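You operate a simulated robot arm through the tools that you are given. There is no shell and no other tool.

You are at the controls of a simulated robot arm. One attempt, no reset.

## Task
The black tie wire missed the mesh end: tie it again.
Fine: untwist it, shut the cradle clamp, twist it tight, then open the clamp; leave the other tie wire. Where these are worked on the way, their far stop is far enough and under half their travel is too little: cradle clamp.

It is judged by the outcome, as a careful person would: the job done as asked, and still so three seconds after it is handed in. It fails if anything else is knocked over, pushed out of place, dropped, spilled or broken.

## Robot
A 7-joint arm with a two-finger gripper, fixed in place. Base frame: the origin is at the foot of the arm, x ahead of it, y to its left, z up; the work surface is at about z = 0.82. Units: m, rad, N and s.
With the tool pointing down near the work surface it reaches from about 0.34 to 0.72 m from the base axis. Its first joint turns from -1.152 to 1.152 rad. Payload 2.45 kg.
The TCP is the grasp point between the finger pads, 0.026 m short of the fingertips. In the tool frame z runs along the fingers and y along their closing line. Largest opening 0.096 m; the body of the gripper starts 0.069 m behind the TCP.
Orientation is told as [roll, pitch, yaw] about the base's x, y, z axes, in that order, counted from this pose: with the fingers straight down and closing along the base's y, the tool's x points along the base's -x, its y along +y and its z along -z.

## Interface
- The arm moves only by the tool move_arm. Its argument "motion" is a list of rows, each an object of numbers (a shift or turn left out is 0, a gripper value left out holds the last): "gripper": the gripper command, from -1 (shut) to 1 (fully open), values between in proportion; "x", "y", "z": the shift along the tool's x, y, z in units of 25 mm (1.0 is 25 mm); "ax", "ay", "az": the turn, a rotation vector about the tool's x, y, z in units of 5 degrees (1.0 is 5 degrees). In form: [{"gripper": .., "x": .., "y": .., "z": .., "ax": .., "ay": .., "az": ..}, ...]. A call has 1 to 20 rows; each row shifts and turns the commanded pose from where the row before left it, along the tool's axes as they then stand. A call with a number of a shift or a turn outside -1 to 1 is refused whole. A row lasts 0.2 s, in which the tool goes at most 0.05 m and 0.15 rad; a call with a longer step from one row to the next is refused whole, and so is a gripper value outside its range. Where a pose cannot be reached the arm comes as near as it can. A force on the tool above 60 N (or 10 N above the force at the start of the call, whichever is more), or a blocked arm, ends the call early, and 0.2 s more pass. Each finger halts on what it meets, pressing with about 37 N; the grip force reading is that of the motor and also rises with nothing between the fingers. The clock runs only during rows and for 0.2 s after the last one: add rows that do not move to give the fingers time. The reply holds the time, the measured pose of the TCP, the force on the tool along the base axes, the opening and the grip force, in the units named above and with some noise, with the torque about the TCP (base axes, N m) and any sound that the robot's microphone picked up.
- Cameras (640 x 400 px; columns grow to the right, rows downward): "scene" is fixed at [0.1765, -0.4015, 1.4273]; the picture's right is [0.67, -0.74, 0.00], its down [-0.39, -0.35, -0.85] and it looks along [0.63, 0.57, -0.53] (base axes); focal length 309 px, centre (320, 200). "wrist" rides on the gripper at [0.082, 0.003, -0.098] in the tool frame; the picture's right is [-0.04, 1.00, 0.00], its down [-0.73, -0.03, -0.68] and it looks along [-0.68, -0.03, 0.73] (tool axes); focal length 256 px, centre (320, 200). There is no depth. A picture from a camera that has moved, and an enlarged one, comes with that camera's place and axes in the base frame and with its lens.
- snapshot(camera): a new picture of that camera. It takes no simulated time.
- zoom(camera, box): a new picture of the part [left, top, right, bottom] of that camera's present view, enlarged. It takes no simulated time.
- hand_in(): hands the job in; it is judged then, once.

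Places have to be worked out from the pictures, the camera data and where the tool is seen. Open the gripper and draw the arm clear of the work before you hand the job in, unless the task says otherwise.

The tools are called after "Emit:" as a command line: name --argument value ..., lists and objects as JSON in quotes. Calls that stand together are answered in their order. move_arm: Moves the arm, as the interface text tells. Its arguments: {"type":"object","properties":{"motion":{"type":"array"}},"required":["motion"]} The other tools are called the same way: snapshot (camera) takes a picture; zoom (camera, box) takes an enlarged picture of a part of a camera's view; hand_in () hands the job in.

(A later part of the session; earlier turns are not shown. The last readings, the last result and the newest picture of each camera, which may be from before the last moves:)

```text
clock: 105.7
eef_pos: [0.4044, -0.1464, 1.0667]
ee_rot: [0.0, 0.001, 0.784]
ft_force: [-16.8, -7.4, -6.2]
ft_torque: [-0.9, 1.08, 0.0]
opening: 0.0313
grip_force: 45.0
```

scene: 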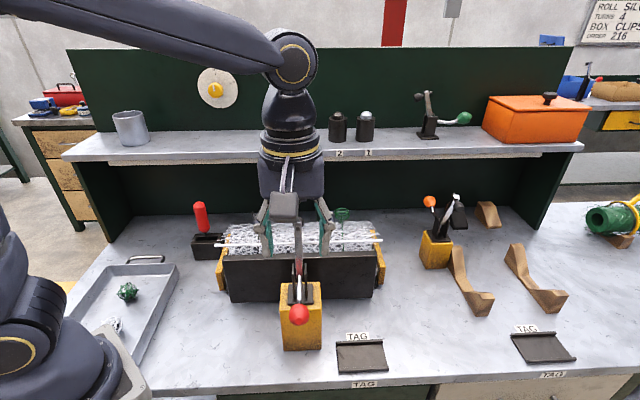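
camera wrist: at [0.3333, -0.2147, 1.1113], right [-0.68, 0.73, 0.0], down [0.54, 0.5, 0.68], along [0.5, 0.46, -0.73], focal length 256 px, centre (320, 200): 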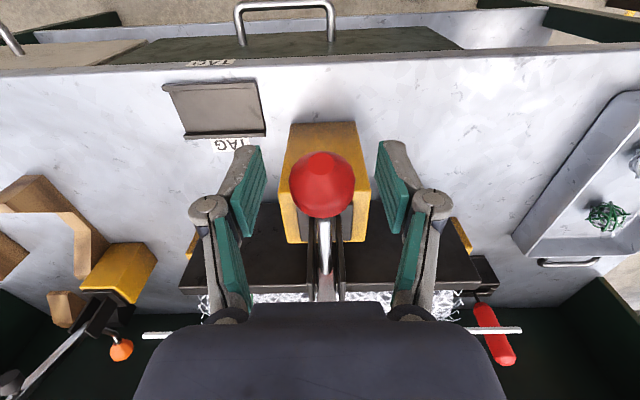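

Still moving smoothly, and the ball is now at h 0.182, z 1.067. I'll continue along the arc.

Emit:
move_arm --motion '[{"x": -0.13, "z": -0.165}, {"x": -0.135, "z": -0.16}, {"x": -0.14, "z": -0.15}, {"x": -0.15, "z": -0.145}, {}]'

Emit:
zoom --camera "wrist" --box '[220, 80, 420, 300]'

Emit:
zoom --camera "scene" --box '[210, 160, 390, 340]'

```text
clock: 106.9
eef_pos: [0.4144, -0.1357, 1.0825]
ee_rot: [-0.003, -0.003, 0.786]
ft_force: [-4.5, -8.1, -7.8]
ft_torque: [-0.95, 0.85, -0.01]
opening: 0.0314
grip_force: 45.0
```

```text
1.82 times, centred on (320, 190) of wrist
camera zoom: at [0.3547, -0.1915, 1.1813], right [-0.68, 0.73, 0.0], down [0.54, 0.5, 0.68], along [0.5, 0.46, -0.73], focal length 465 px, centre (320, 218)
```

zoom: 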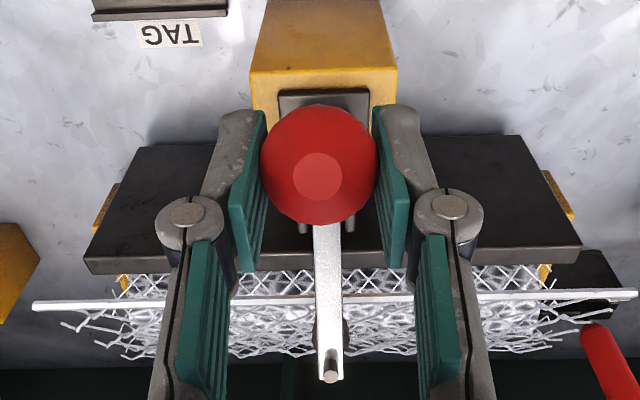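

```text
2.22 times, centred on (300, 250) of scene
camera zoom: at [0.1765, -0.4018, 1.4272], right [0.67, -0.74, 0.0], down [-0.39, -0.35, -0.85], along [0.63, 0.57, -0.53], focal length 687 px, centre (364, 89)
```

zoom: 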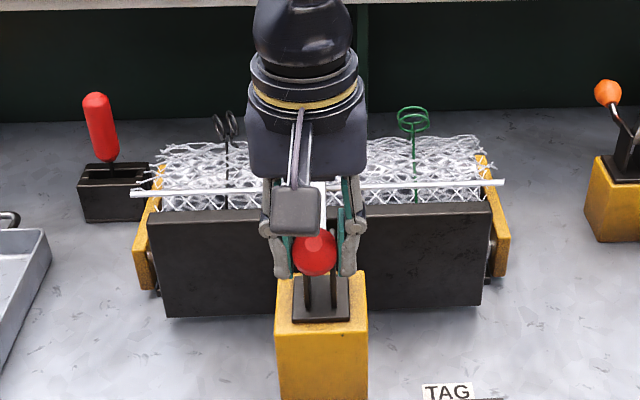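

The clamp arm is coming down over the rod, about 57° turned so far. The fitted pivot is h 0.244, z 1.0215, radius 77 mm. I'll continue toward its stop.

Emit:
move_arm --motion '[{"x": -0.165, "z": -0.12}, {"x": -0.17, "z": -0.105}, {"x": -0.175, "z": -0.095}, {"x": -0.18, "z": -0.085}, {}]'

Emit:
zoom --camera "wrist" --box '[220, 80, 420, 300]'

Emit:
zoom --camera "scene" --box '[210, 160, 390, 340]'

```text
clock: 108.1
eef_pos: [0.4266, -0.1244, 1.0939]
ee_rot: [-0.001, 0.002, 0.787]
ft_force: [-17.0, -9.5, 20.3]
ft_torque: [-0.68, 0.9, 0.04]
opening: 0.0313
grip_force: 44.7
```

```text
1.82 times, centred on (320, 190) of wrist
camera zoom: at [0.3661, -0.1804, 1.1913], right [-0.68, 0.73, 0.0], down [0.54, 0.5, 0.68], along [0.5, 0.46, -0.73], focal length 465 px, centre (320, 218)
```

zoom: 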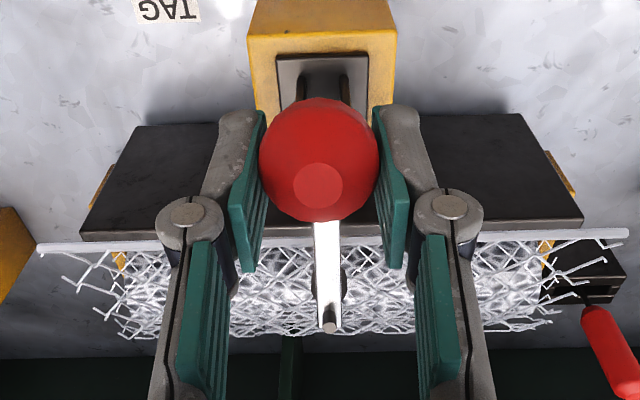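

```text
2.22 times, centred on (300, 250) of scene
camera zoom: at [0.1757, -0.4017, 1.4274], right [0.67, -0.74, 0.0], down [-0.39, -0.35, -0.85], along [0.63, 0.57, -0.53], focal length 687 px, centre (364, 89)
```

zoom: 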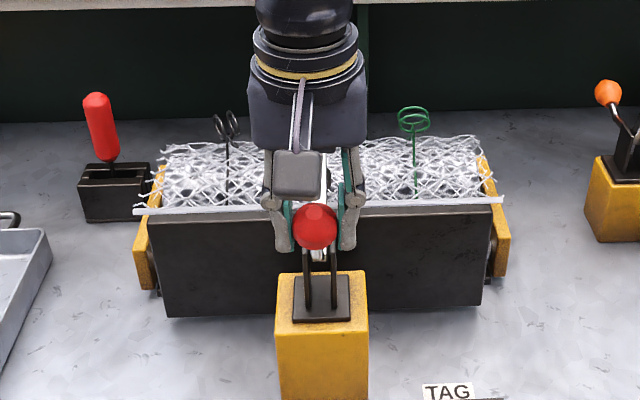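

The rod and flap have been drawn down, with about 72° turned. I'll continue gently to feel for the far stop.

Emit:
move_arm --motion '[{"x": -0.16, "z": -0.09}, {"x": -0.17, "z": -0.07}, {"x": -0.17, "z": -0.06}, {}]'

Emit:
zoom --camera "scene" --box '[210, 160, 390, 340]'

```text
clock: 109.1
eef_pos: [0.4352, -0.1154, 1.0984]
ee_rot: [-0.001, 0.0, 0.784]
ft_force: [-10.9, -5.0, 4.6]
ft_torque: [-0.95, 1.02, -0.03]
opening: 0.0314
grip_force: 45.2
```

```text
2.22 times, centred on (300, 250) of scene
camera zoom: at [0.1762, -0.4016, 1.4273], right [0.67, -0.74, 0.0], down [-0.39, -0.35, -0.85], along [0.63, 0.57, -0.53], focal length 687 px, centre (364, 89)
```

zoom: 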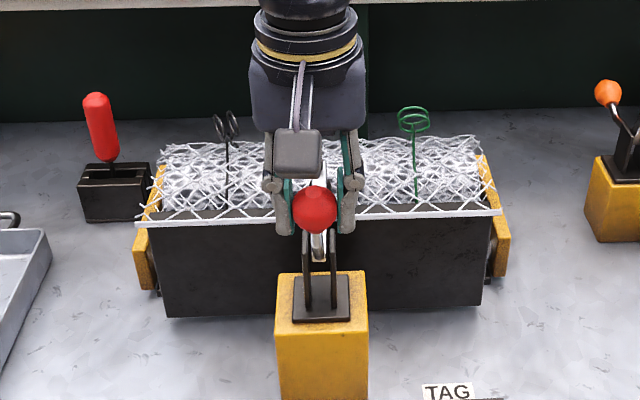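

Still moving freely, with the rod coming down further (about 82°). I'll continue in a small step.

Emit:
move_arm --motion '[{"x": -0.18, "z": -0.05}, {"x": -0.18, "z": -0.03}, {"x": -0.18, "z": -0.01}, {}]'

Emit:
zoom --camera "scene" --box '[210, 160, 390, 340]'

Emit:
zoom --camera "wrist" --box '[220, 80, 420, 300]'

```text
clock: 110.1
eef_pos: [0.4457, -0.1056, 1.102]
ee_rot: [-0.002, 0.0, 0.788]
ft_force: [-14.8, -1.9, 17.2]
ft_torque: [-0.89, 1.01, -0.07]
opening: 0.0314
grip_force: 44.8
```

```text
2.22 times, centred on (300, 250) of scene
camera zoom: at [0.1759, -0.4015, 1.4274], right [0.67, -0.74, 0.0], down [-0.39, -0.35, -0.85], along [0.63, 0.57, -0.53], focal length 687 px, centre (364, 89)
```

zoom: 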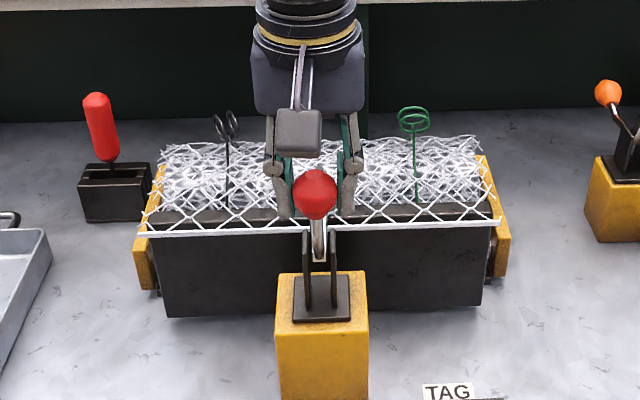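

```text
1.82 times, centred on (320, 190) of wrist
camera zoom: at [0.3854, -0.1612, 1.1989], right [-0.68, 0.73, 0.0], down [0.54, 0.5, 0.68], along [0.5, 0.46, -0.73], focal length 465 px, centre (320, 218)
```

zoom: 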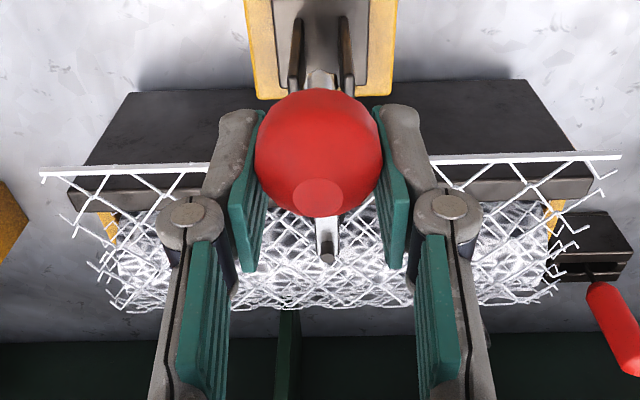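

About 92° turned, still no stop, and forces are moderate. I'll continue forward in a small step.

Emit:
move_arm --motion '[{"x": -0.18, "z": -0.03}, {"x": -0.18, "z": -0.01}, {"x": -0.18, "z": 0.01}, {}]'

Emit:
zoom --camera "scene" --box '[210, 160, 390, 340]'

```text
clock: 111.1
eef_pos: [0.4568, -0.096, 1.1011]
ee_rot: [0.0, -0.005, 0.788]
ft_force: [10.5, 5.3, -1.4]
ft_torque: [0.04, -0.04, -0.01]
opening: 0.0062
grip_force: 28.3
```

```text
2.22 times, centred on (300, 250) of scene
camera zoom: at [0.1769, -0.4013, 1.4273], right [0.67, -0.74, 0.0], down [-0.39, -0.35, -0.85], along [0.63, 0.57, -0.53], focal length 687 px, centre (364, 89)
```

zoom: 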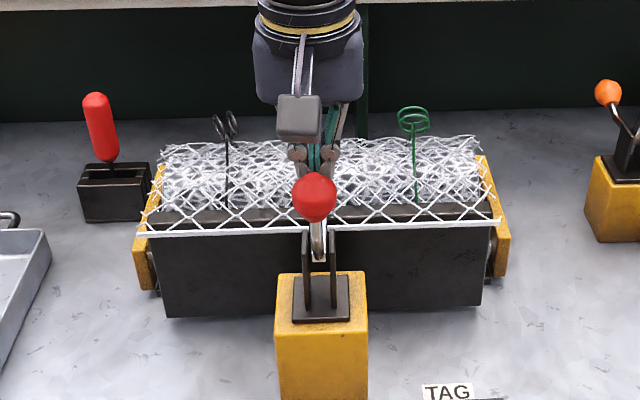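

The handle hit its stop at about 92°, upright, and the ball slipped out of the pads with my last push. The handle stays up and the rod is held down. I'll ease forward off the ball, rise clear and inspect.

Emit:
move_arm --motion '[{"x": -0.2}, {"x": -0.15, "z": -0.3}, {"z": -0.8}, {"z": -1}, {"z": -1}, {"gripper": 0.3}, {}]'

Emit:
snapshot --camera "scene"

Emit:
snapshot --camera "wrist"

Emit:
zoom --camera "scene" --box '[210, 190, 390, 340]'

```text
clock: 112.7
eef_pos: [0.4609, -0.0903, 1.1783]
ee_rot: [0.0, 0.001, 0.784]
ft_force: [0.1, -0.2, -0.2]
ft_torque: [-0.02, 0.02, 0.02]
opening: 0.0541
grip_force: 0.1
```

```text
taken
```

scene: 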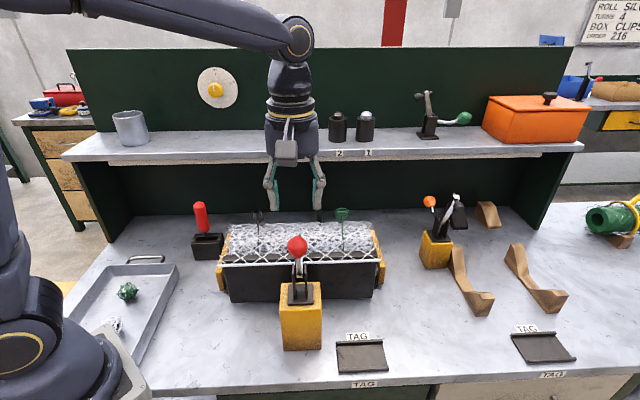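

```text
taken
camera wrist: at [0.3996, -0.1459, 1.2775], right [-0.68, 0.73, 0.0], down [0.54, 0.5, 0.68], along [0.5, 0.46, -0.73], focal length 256 px, centre (320, 200)
```

wrist: 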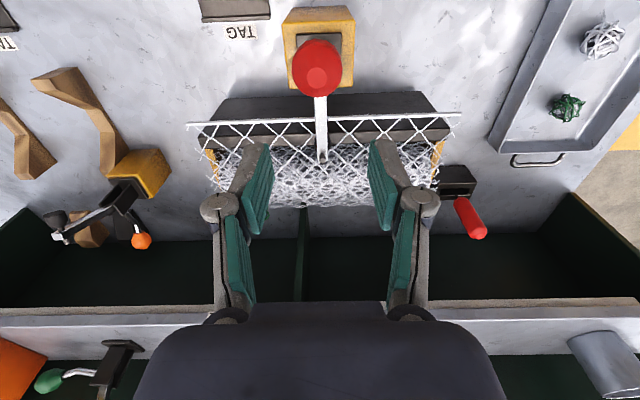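

```text
2.67 times, centred on (300, 265) of scene
camera zoom: at [0.1765, -0.4015, 1.4273], right [0.67, -0.74, 0.0], down [-0.39, -0.35, -0.85], along [0.63, 0.57, -0.53], focal length 824 px, centre (373, 27)
```

zoom: 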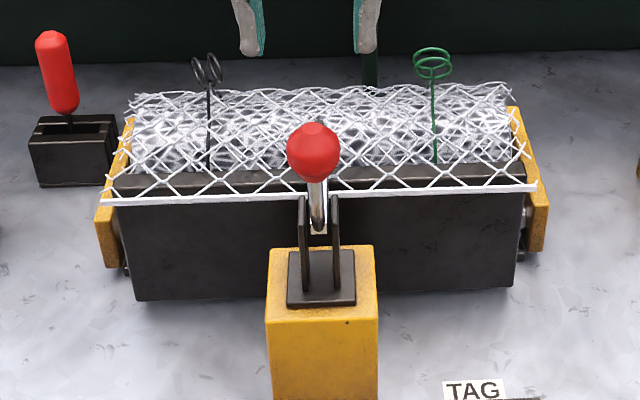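

The clamp arm is down, the rod and flap are drawn over the front, and the handle stands near upright at about 85° of swing. To be sure it's on its far stop I'll give the ball a gentle push forward from behind with closed fingers and read the force.

Emit:
move_arm --motion '[{"gripper": -1, "x": 0.7}, {"x": 0.8}, {"x": 0.8}, {"x": 0.6}, {}, {"z": 0.8}, {"z": 0.8}, {"z": 0.6}, {"z": 0.2}, {}]'

Emit:
zoom --camera "wrist" --box '[220, 80, 420, 300]'

Emit:
zoom --camera "scene" --box '[210, 170, 390, 340]'

```text
clock: 114.9
eef_pos: [0.41, -0.1414, 1.1183]
ee_rot: [0.0, 0.0, 0.784]
ft_force: [0.3, 0.5, -0.3]
ft_torque: [0.0, 0.01, -0.02]
opening: 0.0
grip_force: 28.6
```

```text
1.82 times, centred on (320, 190) of wrist
camera zoom: at [0.3498, -0.1967, 1.2158], right [-0.68, 0.73, 0.0], down [0.54, 0.5, 0.68], along [0.5, 0.46, -0.73], focal length 465 px, centre (320, 218)
```

zoom: 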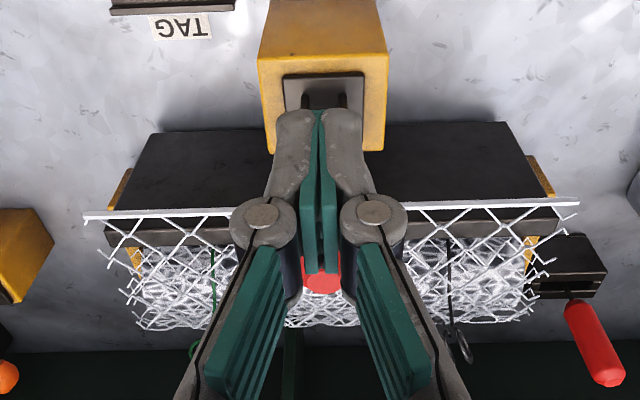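

```text
2.35 times, centred on (300, 255) of scene
camera zoom: at [0.1765, -0.4015, 1.4273], right [0.67, -0.74, 0.0], down [-0.39, -0.35, -0.85], along [0.63, 0.57, -0.53], focal length 727 px, centre (367, 71)
```

zoom: 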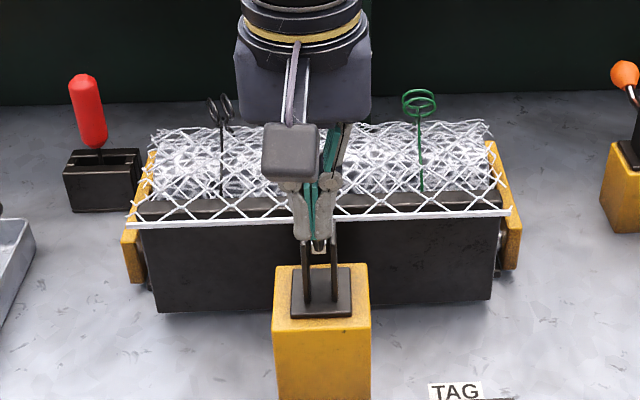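

The closed fingers are just behind the ball. I'll push forward gently.

Emit:
move_arm --motion '[{"x": -0.15}, {"x": -0.15}, {"x": -0.12}, {}]'

Emit:
move_arm --motion '[{"x": -0.06}, {"x": -0.06}, {}]'

```text
clock: 115.9
eef_pos: [0.4181, -0.1349, 1.1189]
ee_rot: [0.0, -0.001, 0.786]
ft_force: [0.1, -0.3, 0.2]
ft_torque: [0.02, -0.01, 0.0]
opening: 0.0
grip_force: 28.5
```

```text
clock: 116.7
eef_pos: [0.4193, -0.1329, 1.1179]
ee_rot: [0.001, 0.005, 0.784]
ft_force: [-15.9, -11.0, 2.3]
ft_torque: [-0.27, 0.25, 0.07]
opening: 0.006
grip_force: 28.8
```

The push met a stiff stop at once (19 N with under 2 mm of give), so the clamp is on its far stop. I'll back off, rise, and go back over to the black tie.

Emit:
move_arm --motion '[{"x": 0.3}, {"z": -0.8}, {"z": -1}, {"z": -1}, {"x": -0.92, "y": 0.36, "gripper": 0.3}, {"x": -0.92, "y": 0.36}, {"x": -0.92, "y": 0.36}, {"x": -0.92, "y": 0.36}, {"x": -0.92, "y": 0.36}, {"x": -0.92, "y": 0.36}, {"x": -0.92, "y": 0.36}, {"x": -0.92, "y": 0.36}, {"x": -0.92, "y": 0.36}, {"x": -0.92, "y": 0.36}, {"x": -0.92, "y": 0.36}, {}]'

Emit:
snapshot --camera "scene"

Emit:
zoom --camera "scene" --box '[215, 190, 305, 280]'

Emit:
zoom --camera "wrist" --box '[220, 20, 420, 170]'

```text
clock: 120.1
eef_pos: [0.5237, 0.1116, 1.1896]
ee_rot: [-0.001, 0.002, 0.785]
ft_force: [0.0, 0.2, -1.1]
ft_torque: [-0.01, 0.01, -0.02]
opening: 0.0624
grip_force: 0.1
```

```text
taken
```

scene: 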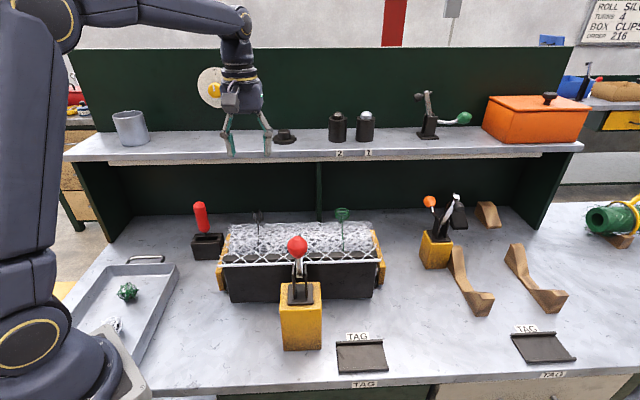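

```text
4.44 times, centred on (260, 235) of scene
camera zoom: at [0.1765, -0.4015, 1.4273], right [0.67, -0.74, 0.0], down [-0.39, -0.35, -0.85], along [0.63, 0.57, -0.53], focal length 1374 px, centre (587, 44)
```

zoom: 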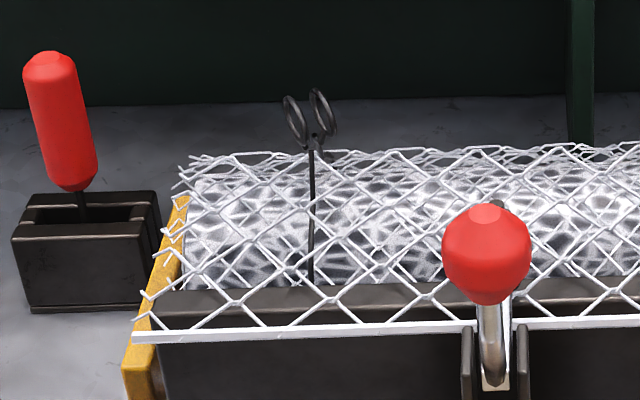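

```text
2.67 times, centred on (320, 95) of wrist
camera zoom: at [0.4625, 0.0566, 1.2871], right [-0.68, 0.73, 0.0], down [0.54, 0.5, 0.68], along [0.5, 0.46, -0.73], focal length 683 px, centre (320, 480)
```

zoom: 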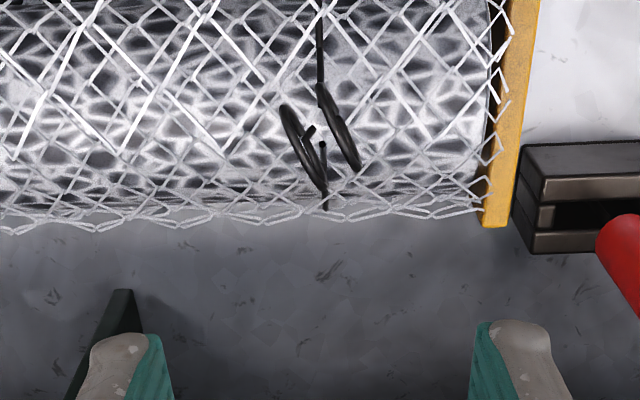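

The clamp holds with the flap down, and the open tie rings are still at [0.5225, 0.111] with yaw about 2.815. To have plenty of clockwise range I'll turn the hand counter-clockwise to 2.815 first, then go down.

Emit:
move_arm --motion '[{"az": -1}, {"az": -1}, {"az": -1}, {"az": -1}, {"az": -1}, {"az": -1}, {"az": -1}, {"az": -1}, {"az": -1}, {"az": -1}, {"az": -1}, {"az": -1}, {"az": -1}, {"az": -1}, {"az": -1}, {"az": -1}, {"az": -1}, {"az": -1}, {"az": -1}, {"az": -1}]'

Emit:
move_arm --motion '[{"az": -1}, {"az": -1}, {"az": -1}, {"az": -0.26, "z": 0.5}, {"z": 0.9}, {"z": 0.9}, {"z": 0.9}, {"z": 0.9}, {}]'

Emit:
zoom --camera "wrist" --box '[220, 30, 420, 180]'

Emit:
snapshot --camera "scene"

```text
clock: 124.3
eef_pos: [0.5235, 0.1121, 1.1893]
ee_rot: [-0.001, 0.0, 2.533]
ft_force: [1.6, -0.5, 0.3]
ft_torque: [0.01, 0.0, 0.02]
opening: 0.0624
grip_force: 0.1
```

```text
clock: 126.3
eef_pos: [0.5227, 0.1115, 1.0865]
ee_rot: [0.0, 0.001, 2.817]
ft_force: [0.5, 0.1, -0.5]
ft_torque: [0.01, 0.01, -0.06]
opening: 0.0623
grip_force: 0.1
```

```text
2.67 times, centred on (320, 105) of wrist
camera zoom: at [0.5986, 0.0815, 1.1837], right [-0.36, -0.93, 0.0], down [-0.69, 0.26, 0.68], along [-0.63, 0.24, -0.73], focal length 683 px, centre (320, 453)
```

zoom: 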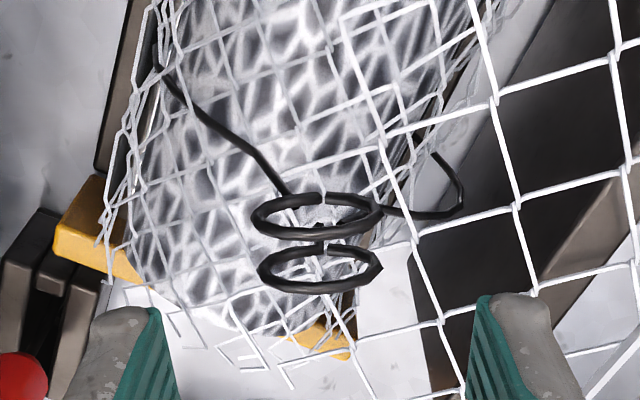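

```text
taken
```

scene: 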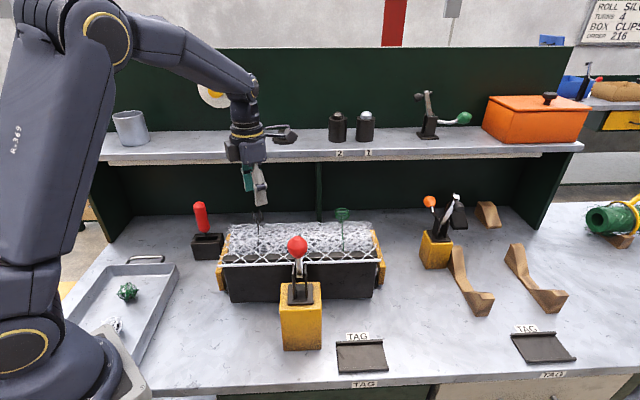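

The rings are aligned and centred between the fingers. I'll go down to z 1.024, grip, and start twisting clockwise.

Emit:
move_arm --motion '[{"z": 0.8}, {"z": 0.8}, {"z": 0.6}, {"z": 0.3}, {}, {"gripper": -1}, {}, {}, {}]'

Emit:
move_arm --motion '[{"az": 0.7}, {"az": 0.7}, {"az": 0.7}, {"az": 0.7}, {"az": 0.7}, {"az": 0.7}, {}, {}]'

Emit:
zoom --camera "wrist" --box '[220, 80, 420, 230]'

```text
clock: 128.3
eef_pos: [0.5234, 0.1109, 1.0239]
ee_rot: [-0.002, 0.002, 2.816]
ft_force: [1.5, 5.0, -3.7]
ft_torque: [0.17, -0.46, 0.0]
opening: 0.0338
grip_force: 45.2
```

```text
clock: 130.1
eef_pos: [0.5233, 0.1106, 1.0221]
ee_rot: [0.001, 0.0, 2.448]
ft_force: [-12.9, -7.1, 3.7]
ft_torque: [0.54, 1.33, 0.02]
opening: 0.034
grip_force: 45.2
```

```text
2.67 times, centred on (320, 155) of wrist
camera zoom: at [0.5832, 0.0563, 1.1211], right [-0.67, -0.74, 0.0], down [-0.54, 0.49, 0.68], along [-0.51, 0.45, -0.73], focal length 683 px, centre (320, 320)
```

zoom: 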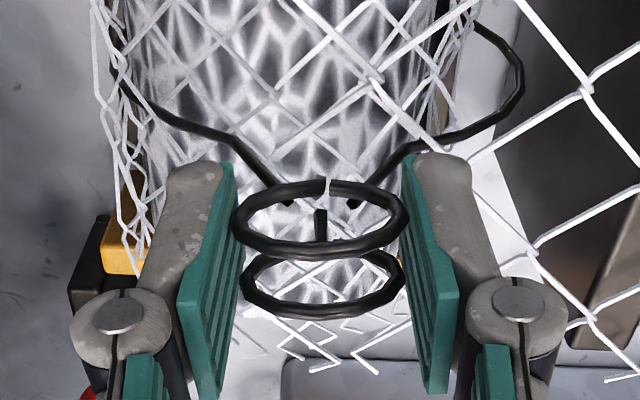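

The wires are still open at this point, as expected. I'll keep twisting clockwise in 40° bites, re-gripping each time to shed side load.

Emit:
move_arm --motion '[{"gripper": -0.15}, {}, {"gripper": -1}, {}, {}, {"az": 0.8}, {"az": 0.8}, {"az": 0.8}, {"az": 0.8}, {"az": 0.8}, {"az": 0.8}, {"az": 0.8}, {"az": 0.8}, {}, {}]'

Emit:
zoom --camera "wrist" --box '[220, 80, 420, 230]'

```text
clock: 133.3
eef_pos: [0.522, 0.1105, 1.0233]
ee_rot: [0.002, 0.002, 1.889]
ft_force: [-9.7, -21.0, 0.8]
ft_torque: [0.08, 0.18, 0.07]
opening: 0.0338
grip_force: 44.3
```

```text
2.67 times, centred on (320, 155) of wrist
camera zoom: at [0.5447, 0.0315, 1.1215], right [-0.96, -0.27, 0.0], down [-0.2, 0.71, 0.68], along [-0.19, 0.65, -0.74], focal length 683 px, centre (320, 320)
```

zoom: 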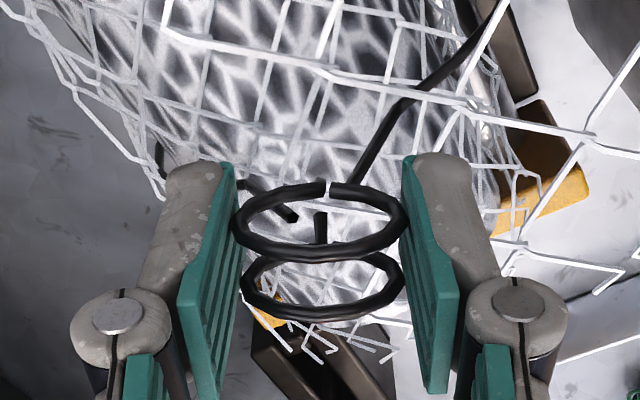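

Turning freely. There's a small side load, so I'll recentre by 2 mm and continue clockwise.

Emit:
move_arm --motion '[{"gripper": -0.15}, {"x": 0.05, "y": 0.05}, {"gripper": -1}, {}, {}, {"az": 0.8}, {"az": 0.8}, {"az": 0.8}, {"az": 0.8}, {"az": 0.8}, {"az": 0.8}, {"az": 0.8}, {"az": 0.8}, {}, {}]'

Emit:
zoom --camera "wrist" --box '[220, 80, 420, 230]'

```text
clock: 136.5
eef_pos: [0.5225, 0.1106, 1.0233]
ee_rot: [0.002, 0.003, 1.332]
ft_force: [-26.6, 12.1, 2.3]
ft_torque: [0.52, 0.22, 0.02]
opening: 0.0341
grip_force: 44.8
```

```text
2.67 times, centred on (320, 155) of wrist
camera zoom: at [0.4992, 0.0321, 1.1218], right [-0.96, 0.28, 0.0], down [0.21, 0.71, 0.68], along [0.18, 0.65, -0.73], focal length 683 px, centre (320, 320)
```

zoom: 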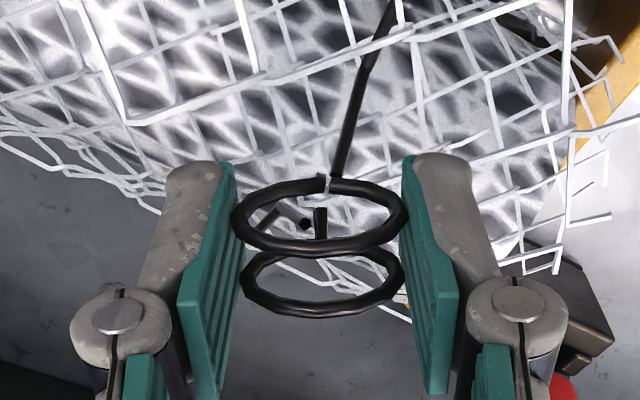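

Yaw is 1.33 now. I'll recentre along the closing line by about 2.3 mm and continue clockwise.

Emit:
move_arm --motion '[{"gripper": -0.15}, {"y": 0.09}, {"gripper": -1}, {}, {}, {"az": 0.8}, {"az": 0.8}, {"az": 0.8}, {"az": 0.8}, {"az": 0.8}, {"az": 0.8}, {"az": 0.8}, {"az": 0.8}, {}, {}]'

Emit:
zoom --camera "wrist" --box '[220, 80, 420, 230]'

Emit:
snapshot --camera "scene"

```text
clock: 139.7
eef_pos: [0.52, 0.1097, 1.0249]
ee_rot: [-0.002, 0.001, 0.774]
ft_force: [-10.1, -8.0, 25.1]
ft_torque: [-0.72, 0.73, -0.02]
opening: 0.0342
grip_force: 45.2
```

```text
2.67 times, centred on (320, 155) of wrist
camera zoom: at [0.4588, 0.0555, 1.1223], right [-0.67, 0.74, 0.0], down [0.54, 0.49, 0.68], along [0.51, 0.45, -0.73], focal length 683 px, centre (320, 320)
```

zoom: 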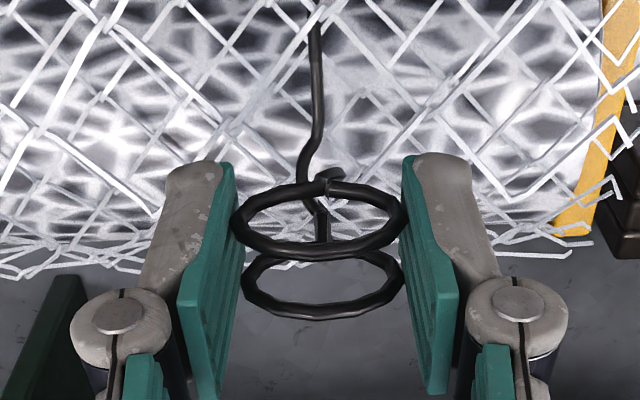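

```text
taken
```

scene: 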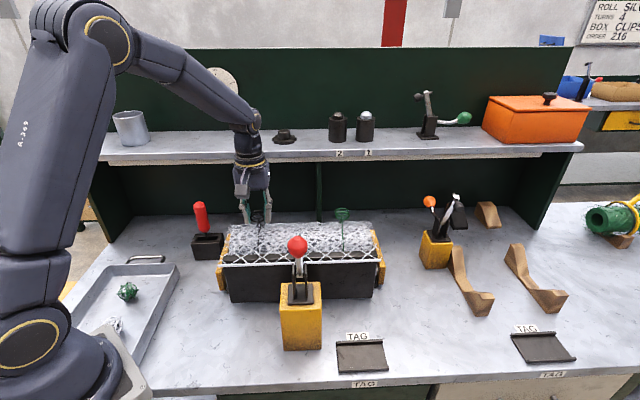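

The wire ends have started wrapping again, with about 117° of twist put in. I'll continue clockwise toward and past yaw 0.

Emit:
move_arm --motion '[{"gripper": -0.15}, {"x": 0.03}, {"gripper": -1}, {}, {}, {"az": 0.8}, {"az": 0.8}, {"az": 0.8}, {"az": 0.8}, {"az": 0.8}, {"az": 0.8}, {"az": 0.8}, {"az": 0.8}, {}, {}]'

Emit:
move_arm --motion '[{"gripper": -0.15}, {}, {"gripper": -1}, {}, {}, {"az": 0.8}, {"az": 0.8}, {"az": 0.8}, {"az": 0.8}, {"az": 0.8}, {"az": 0.8}, {}, {}]'

Emit:
snapshot --camera "scene"

Emit:
zoom --camera "wrist" --box '[220, 80, 420, 230]'

```text
clock: 142.9
eef_pos: [0.5193, 0.1109, 1.0243]
ee_rot: [0.0, 0.001, 0.214]
ft_force: [-3.8, 12.6, -20.3]
ft_torque: [-0.03, 1.16, 0.06]
opening: 0.0339
grip_force: 45.2
```

```text
clock: 145.7
eef_pos: [0.5195, 0.1123, 1.0237]
ee_rot: [0.003, -0.003, -0.2]
ft_force: [9.2, 23.4, 6.3]
ft_torque: [0.26, -1.13, 0.02]
opening: 0.0339
grip_force: 44.5
```

```text
taken
```

scene: 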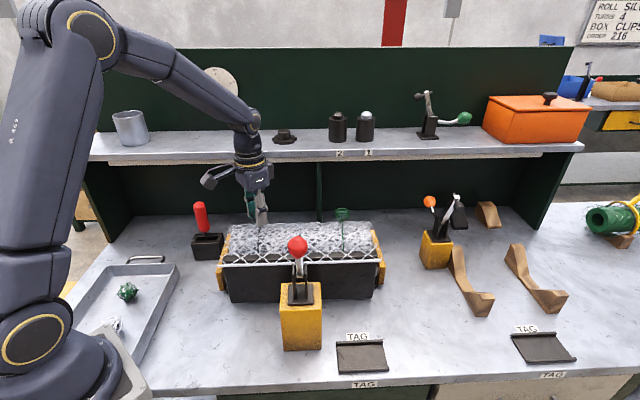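

```text
2.67 times, centred on (320, 155) of wrist
camera zoom: at [0.4405, 0.1312, 1.1222], right [0.24, 0.97, 0.0], down [0.71, -0.18, 0.68], along [0.66, -0.16, -0.73], focal length 683 px, centre (320, 320)
```

zoom: 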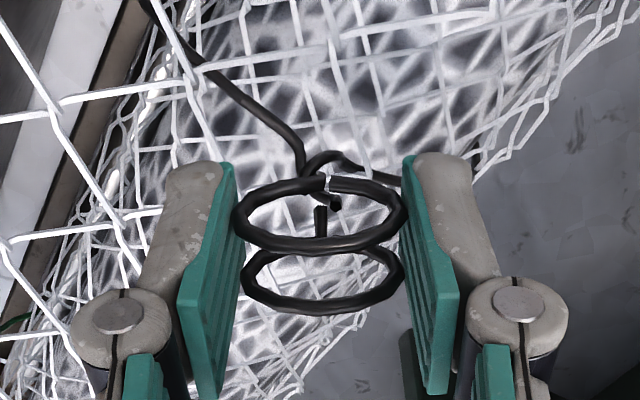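

The coil is forming (about 173° twisted) and the arm posture is good. I'll recentre and continue clockwise.

Emit:
move_arm --motion '[{"gripper": -0.15}, {"y": 0.08}, {"gripper": -1}, {}, {}, {"az": 0.8}, {"az": 0.8}, {"az": 0.8}, {"az": 0.8}, {"az": 0.8}, {"az": 0.8}, {"az": 0.8}, {"az": 0.8}, {}, {}]'

Emit:
snapshot --camera "scene"

```text
clock: 148.9
eef_pos: [0.5203, 0.1136, 1.024]
ee_rot: [0.001, 0.001, -0.764]
ft_force: [-1.5, 15.9, -13.2]
ft_torque: [0.93, 0.86, 0.04]
opening: 0.0338
grip_force: 44.8
```

```text
taken
```

scene: 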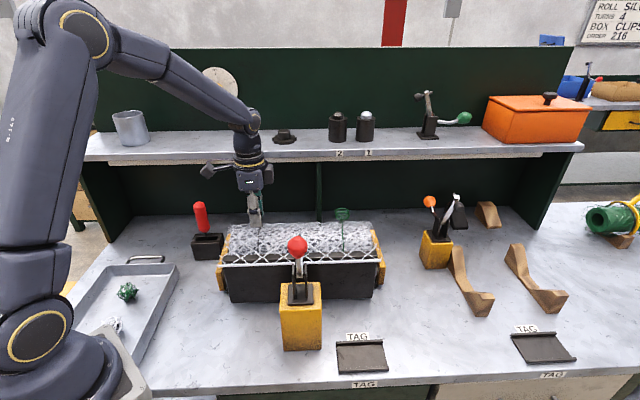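

At 205° twisted the posture is unchanged. I'll continue another bite.

Emit:
move_arm --motion '[{"gripper": -0.15}, {"x": -0.03, "y": 0.04}, {"gripper": -1}, {}, {}, {"az": 0.8}, {"az": 0.8}, {"az": 0.8}, {"az": 0.8}, {"az": 0.8}, {"az": 0.8}, {"az": 0.8}, {"az": 0.8}, {}, {}]'

Emit:
snapshot --camera "scene"

Emit:
zoom --camera "wrist" --box '[220, 80, 420, 230]'

```text
clock: 152.1
eef_pos: [0.5219, 0.111, 1.0249]
ee_rot: [0.0, 0.0, -1.323]
ft_force: [-2.1, -14.4, 14.5]
ft_torque: [-0.87, 0.21, 0.0]
opening: 0.0339
grip_force: 44.9
```

```text
taken
```

scene: 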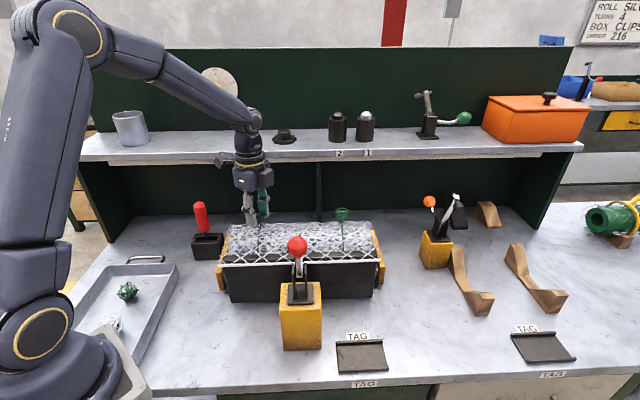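

```text
2.67 times, centred on (320, 155) of wrist
camera zoom: at [0.5046, 0.191, 1.1221], right [0.98, 0.21, 0.0], down [0.15, -0.72, 0.68], along [0.14, -0.66, -0.73], focal length 683 px, centre (320, 320)
```

zoom: 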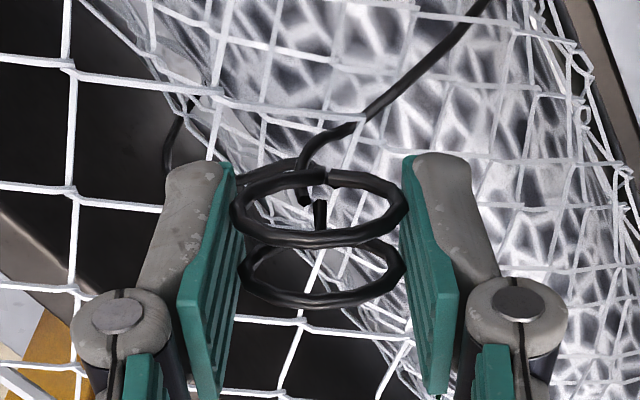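

At 237° twisted, the wires are crossing over each other. The arm still has room, so I'll continue.

Emit:
move_arm --motion '[{"gripper": -0.15}, {}, {"gripper": -1}, {}, {}, {"az": 0.8}, {"az": 0.8}, {"az": 0.8}, {"az": 0.8}, {"az": 0.8}, {"az": 0.8}, {"az": 0.8}, {"az": 0.8}, {}, {}]'

Emit:
snapshot --camera "scene"

```text
clock: 155.3
eef_pos: [0.5217, 0.1133, 1.0232]
ee_rot: [0.0, 0.002, -1.879]
ft_force: [-4.0, 12.1, 0.4]
ft_torque: [-0.87, 0.44, -0.01]
opening: 0.0339
grip_force: 44.6
```

```text
taken
```

scene: 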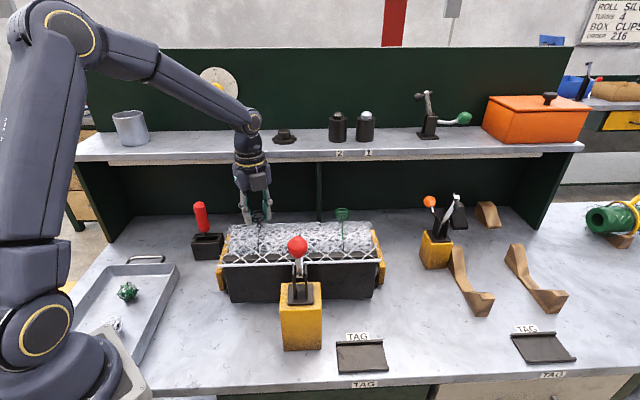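

At 269° the posture still looks fine. Another bite.

Emit:
move_arm --motion '[{"gripper": -0.15}, {}, {"gripper": -1}, {}, {}, {"az": 0.8}, {"az": 0.8}, {"az": 0.8}, {"az": 0.8}, {"az": 0.8}, {"az": 0.8}, {"az": 0.8}, {"az": 0.8}, {}, {}]'

Emit:
snapshot --camera "scene"

Emit:
zoom --camera "wrist" --box '[220, 80, 420, 230]'

```text
clock: 158.5
eef_pos: [0.5218, 0.1129, 1.0228]
ee_rot: [0.001, 0.002, -2.437]
ft_force: [-0.8, -2.5, 11.2]
ft_torque: [-0.52, 0.32, 0.02]
opening: 0.0338
grip_force: 44.9
```

```text
taken
```

scene: 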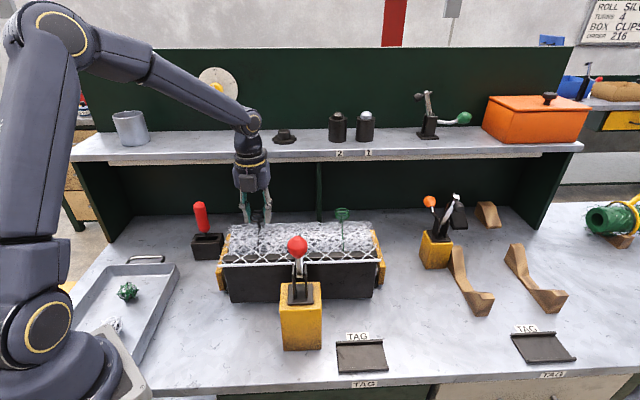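

```text
2.67 times, centred on (320, 155) of wrist
camera zoom: at [0.5854, 0.1618, 1.1218], right [0.62, -0.79, 0.0], down [-0.58, -0.45, 0.68], along [-0.53, -0.42, -0.74], focal length 683 px, centre (320, 320)
```

zoom: 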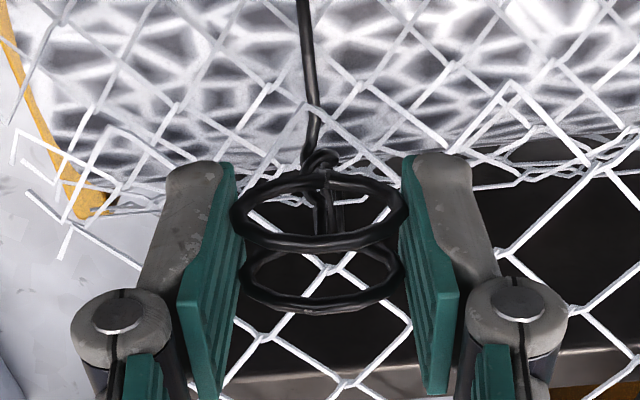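

301° twisted, and the coil is clearly building. I'll do one shorter bite and then re-grip 180° round, before the wrist nears its other limit.

Emit:
move_arm --motion '[{"gripper": -0.15}, {}, {"gripper": -1}, {}, {}, {"az": 0.7}, {"az": 0.7}, {"az": 0.7}, {"az": 0.7}, {"az": 0.7}, {}, {}]'

Emit:
snapshot --camera "scene"

```text
clock: 161.1
eef_pos: [0.5217, 0.111, 1.0232]
ee_rot: [-0.003, -0.001, -2.744]
ft_force: [1.7, -2.0, -25.5]
ft_torque: [0.09, -0.56, 0.02]
opening: 0.0337
grip_force: 44.6
```

```text
taken
```

scene: 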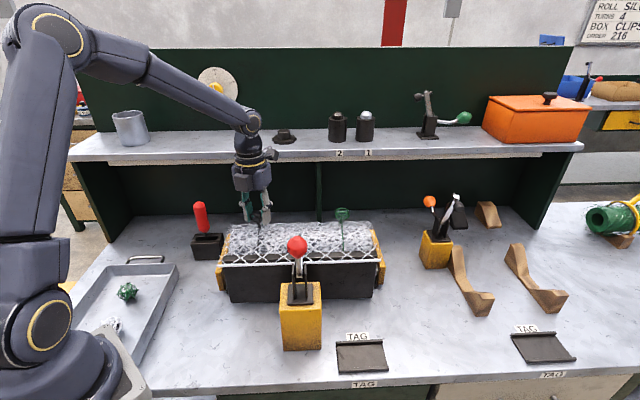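

318° twisted. Now I'll open, swing the hand counter-clockwise 180° around the rings to yaw 0.40, and look.

Emit:
move_arm --motion '[{"gripper": 0.3}, {}, {"az": -1}, {"az": -1}, {"az": -1}, {"az": -1}, {"az": -1}, {"az": -1}, {"az": -1}, {"az": -1}, {"az": -1}, {"az": -1}, {"az": -1}, {"az": -1}, {"az": -1}, {"az": -1}, {"az": -1}, {"az": -1}, {"az": -1}, {"az": -1}]'

Emit:
zoom --camera "wrist" --box '[220, 80, 420, 230]'

Emit:
move_arm --motion '[{"az": -1}, {"az": -1}, {"az": -1}, {"az": -1}, {"az": -1}, {"az": -1}, {"az": -1}, {"az": -1}, {"az": -1}, {"az": -1}, {"az": -1}, {"az": -1}, {"az": -1}, {"az": -1}, {"az": -1}, {"az": -1}, {"az": -1}, {"az": -1}, {}]'

Emit:
zoom --camera "wrist" --box '[220, 80, 420, 230]'

Emit:
snapshot --camera "scene"

```text
clock: 165.3
eef_pos: [0.5217, 0.1119, 1.024]
ee_rot: [0.001, 0.0, -1.171]
ft_force: [-0.2, 1.3, 0.2]
ft_torque: [0.05, -0.01, 0.0]
opening: 0.0622
grip_force: 0.1
```

```text
2.67 times, centred on (320, 155) of wrist
camera zoom: at [0.4927, 0.188, 1.122], right [0.94, 0.35, 0.0], down [0.26, -0.69, 0.68], along [0.24, -0.64, -0.73], focal length 683 px, centre (320, 320)
```

zoom: 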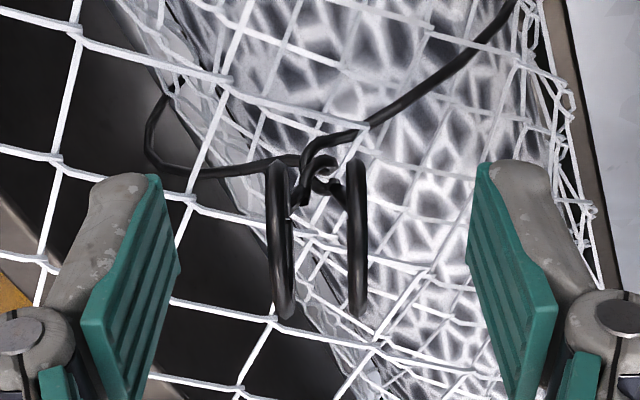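

```text
clock: 169.3
eef_pos: [0.5219, 0.1127, 1.0238]
ee_rot: [0.0, -0.001, 0.401]
ft_force: [0.5, -0.1, 0.7]
ft_torque: [-0.04, 0.02, -0.01]
opening: 0.0624
grip_force: 0.0
```

```text
2.67 times, centred on (320, 155) of wrist
camera zoom: at [0.4446, 0.0833, 1.1217], right [-0.35, 0.94, 0.0], down [0.69, 0.26, 0.68], along [0.64, 0.24, -0.73], focal length 683 px, centre (320, 320)
```

zoom: 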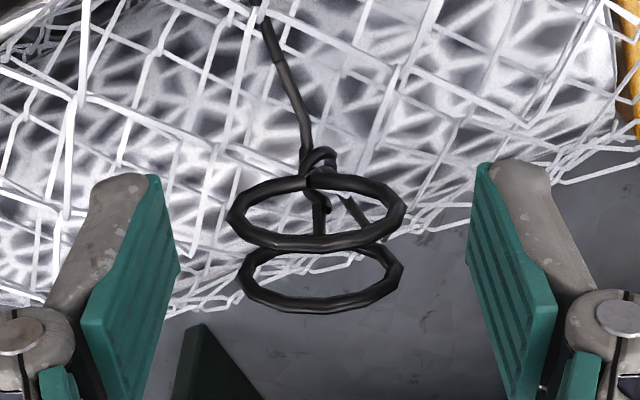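

```text
taken
```

scene: 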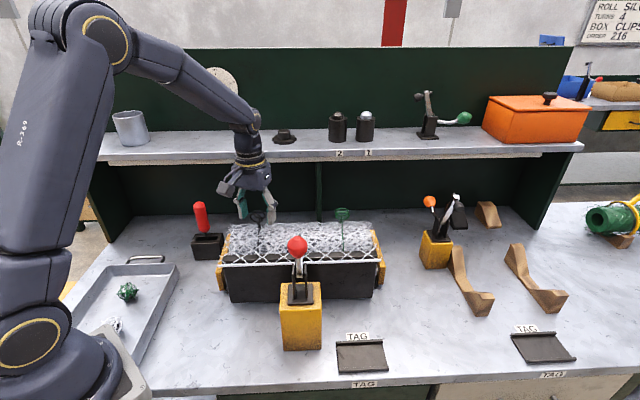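

The coil is about one turn now and the rings line up. I'll grip and continue clockwise.

Emit:
move_arm --motion '[{"gripper": -1}, {}, {}, {}, {"az": 0.8}, {"az": 0.8}, {"az": 0.8}, {"az": 0.8}, {"az": 0.8}, {"az": 0.8}, {"az": 0.8}, {"az": 0.8}, {}, {}]'

Emit:
move_arm --motion '[{"gripper": -0.15}, {}, {"gripper": -1}, {}, {}, {"az": 0.8}, {"az": 0.8}, {"az": 0.8}, {"az": 0.8}, {"az": 0.8}, {"az": 0.8}, {"az": 0.8}, {"az": 0.8}, {}, {}]'

Emit:
zoom --camera "wrist" --box '[220, 80, 420, 230]'

```text
clock: 172.3
eef_pos: [0.522, 0.1112, 1.0238]
ee_rot: [0.001, -0.001, -0.159]
ft_force: [-3.7, -5.6, -1.4]
ft_torque: [-0.33, -0.78, -0.04]
opening: 0.0338
grip_force: 45.2
```

```text
clock: 175.5
eef_pos: [0.5221, 0.1119, 1.0233]
ee_rot: [0.0, 0.0, -0.719]
ft_force: [-5.0, -6.6, 10.0]
ft_torque: [-0.7, -0.27, 0.0]
opening: 0.034
grip_force: 45.1
```

```text
2.67 times, centred on (320, 155) of wrist
camera zoom: at [0.4621, 0.1678, 1.122], right [0.69, 0.72, 0.0], down [0.53, -0.51, 0.68], along [0.49, -0.47, -0.73], focal length 683 px, centre (320, 320)
```

zoom: 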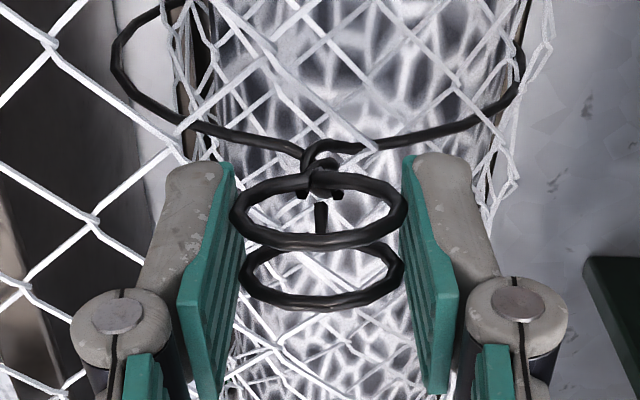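

383° twisted, with loads low. I'll keep going clockwise.

Emit:
move_arm --motion '[{"gripper": -0.15}, {}, {"gripper": -1}, {}, {}, {"az": 0.8}, {"az": 0.8}, {"az": 0.8}, {"az": 0.8}, {"az": 0.8}, {"az": 0.8}, {"az": 0.8}, {"az": 0.8}, {}, {}]'

Emit:
move_arm --motion '[{"gripper": -0.15}, {}, {"gripper": -1}, {}, {}, {"az": 0.8}, {"az": 0.8}, {"az": 0.8}, {"az": 0.8}, {"az": 0.8}, {"az": 0.8}, {"az": 0.8}, {}, {}]'

Emit:
zoom --camera "wrist" --box '[220, 80, 420, 230]'

Emit:
snapshot --camera "scene"

```text
clock: 178.7
eef_pos: [0.5219, 0.1121, 1.0245]
ee_rot: [0.001, 0.001, -1.278]
ft_force: [-7.8, 0.5, 4.9]
ft_torque: [0.26, 0.68, -0.03]
opening: 0.0345
grip_force: 45.1
```

```text
clock: 181.7
eef_pos: [0.5205, 0.1119, 1.0235]
ee_rot: [-0.001, 0.001, -1.767]
ft_force: [-8.7, -6.8, -0.6]
ft_torque: [0.59, 0.27, -0.01]
opening: 0.0337
grip_force: 45.6
```

```text
2.67 times, centred on (320, 155) of wrist
camera zoom: at [0.5405, 0.1911, 1.1215], right [0.97, -0.23, 0.0], down [-0.17, -0.71, 0.68], along [-0.16, -0.66, -0.73], focal length 683 px, centre (320, 320)
```

zoom: 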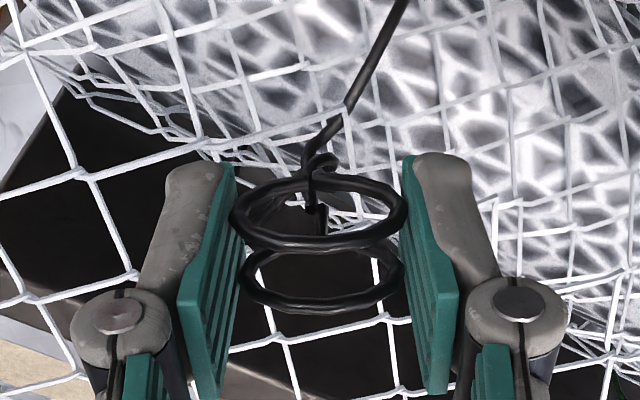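

```text
taken
```

scene: 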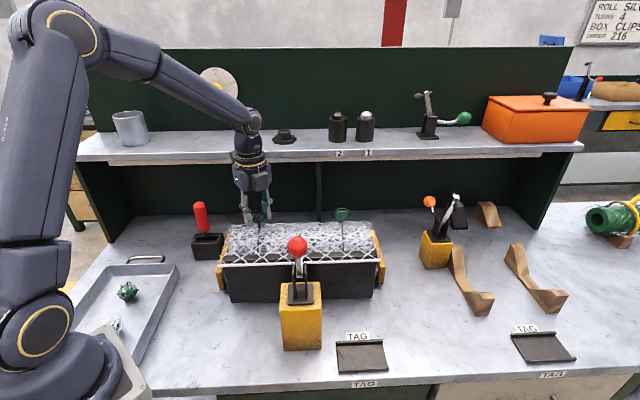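

443° twisted. My starting point was at about 515°, so I'll continue in shorter bites and feel for the tight stop.

Emit:
move_arm --motion '[{"gripper": -0.15}, {}, {"gripper": -1}, {}, {}, {"az": 0.8}, {"az": 0.8}, {"az": 0.8}, {"az": 0.8}, {"az": 0.8}, {"az": 0.8}, {"az": 0.8}, {}, {}]'

Emit:
move_arm --motion '[{"gripper": -0.15}, {}, {"gripper": -1}, {}, {}, {"az": 0.7}, {"az": 0.7}, {"az": 0.7}, {"az": 0.7}, {"az": 0.7}, {"az": 0.7}, {}, {}]'

Emit:
zoom --camera "wrist" --box '[220, 80, 420, 230]'

Emit:
snapshot --camera "scene"

```text
clock: 184.7
eef_pos: [0.5226, 0.1117, 1.0238]
ee_rot: [0.0, 0.002, -2.255]
ft_force: [12.1, 15.2, -11.5]
ft_torque: [0.27, -0.28, -0.02]
opening: 0.0337
grip_force: 44.9
```

```text
clock: 187.5
eef_pos: [0.5212, 0.1116, 1.0246]
ee_rot: [0.001, 0.0, -2.623]
ft_force: [-13.1, -10.6, 7.7]
ft_torque: [-0.74, 0.73, 0.0]
opening: 0.0338
grip_force: 44.6
```

```text
2.67 times, centred on (320, 155) of wrist
camera zoom: at [0.593, 0.1488, 1.1219], right [0.46, -0.89, 0.0], down [-0.65, -0.34, 0.68], along [-0.6, -0.31, -0.73], focal length 683 px, centre (320, 320)
```

zoom: 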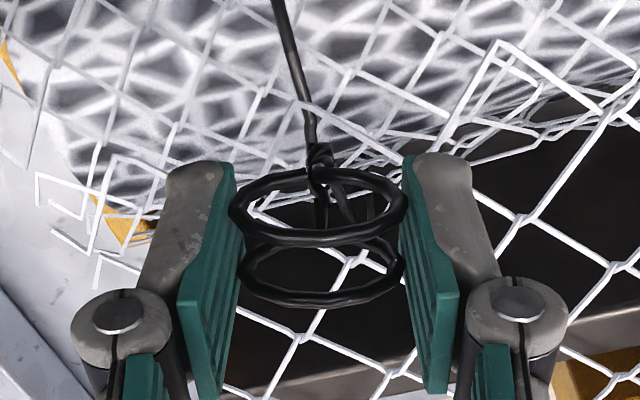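

```text
taken
```

scene: 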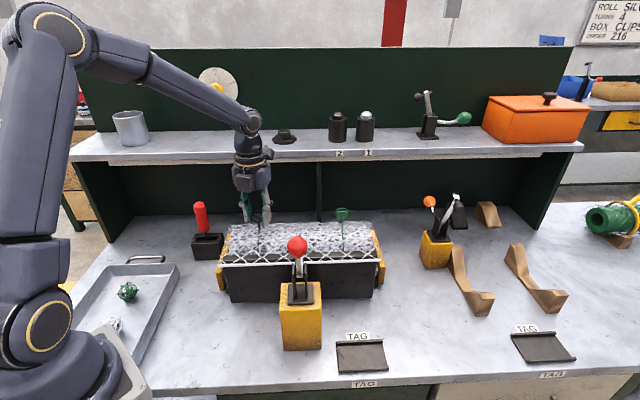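

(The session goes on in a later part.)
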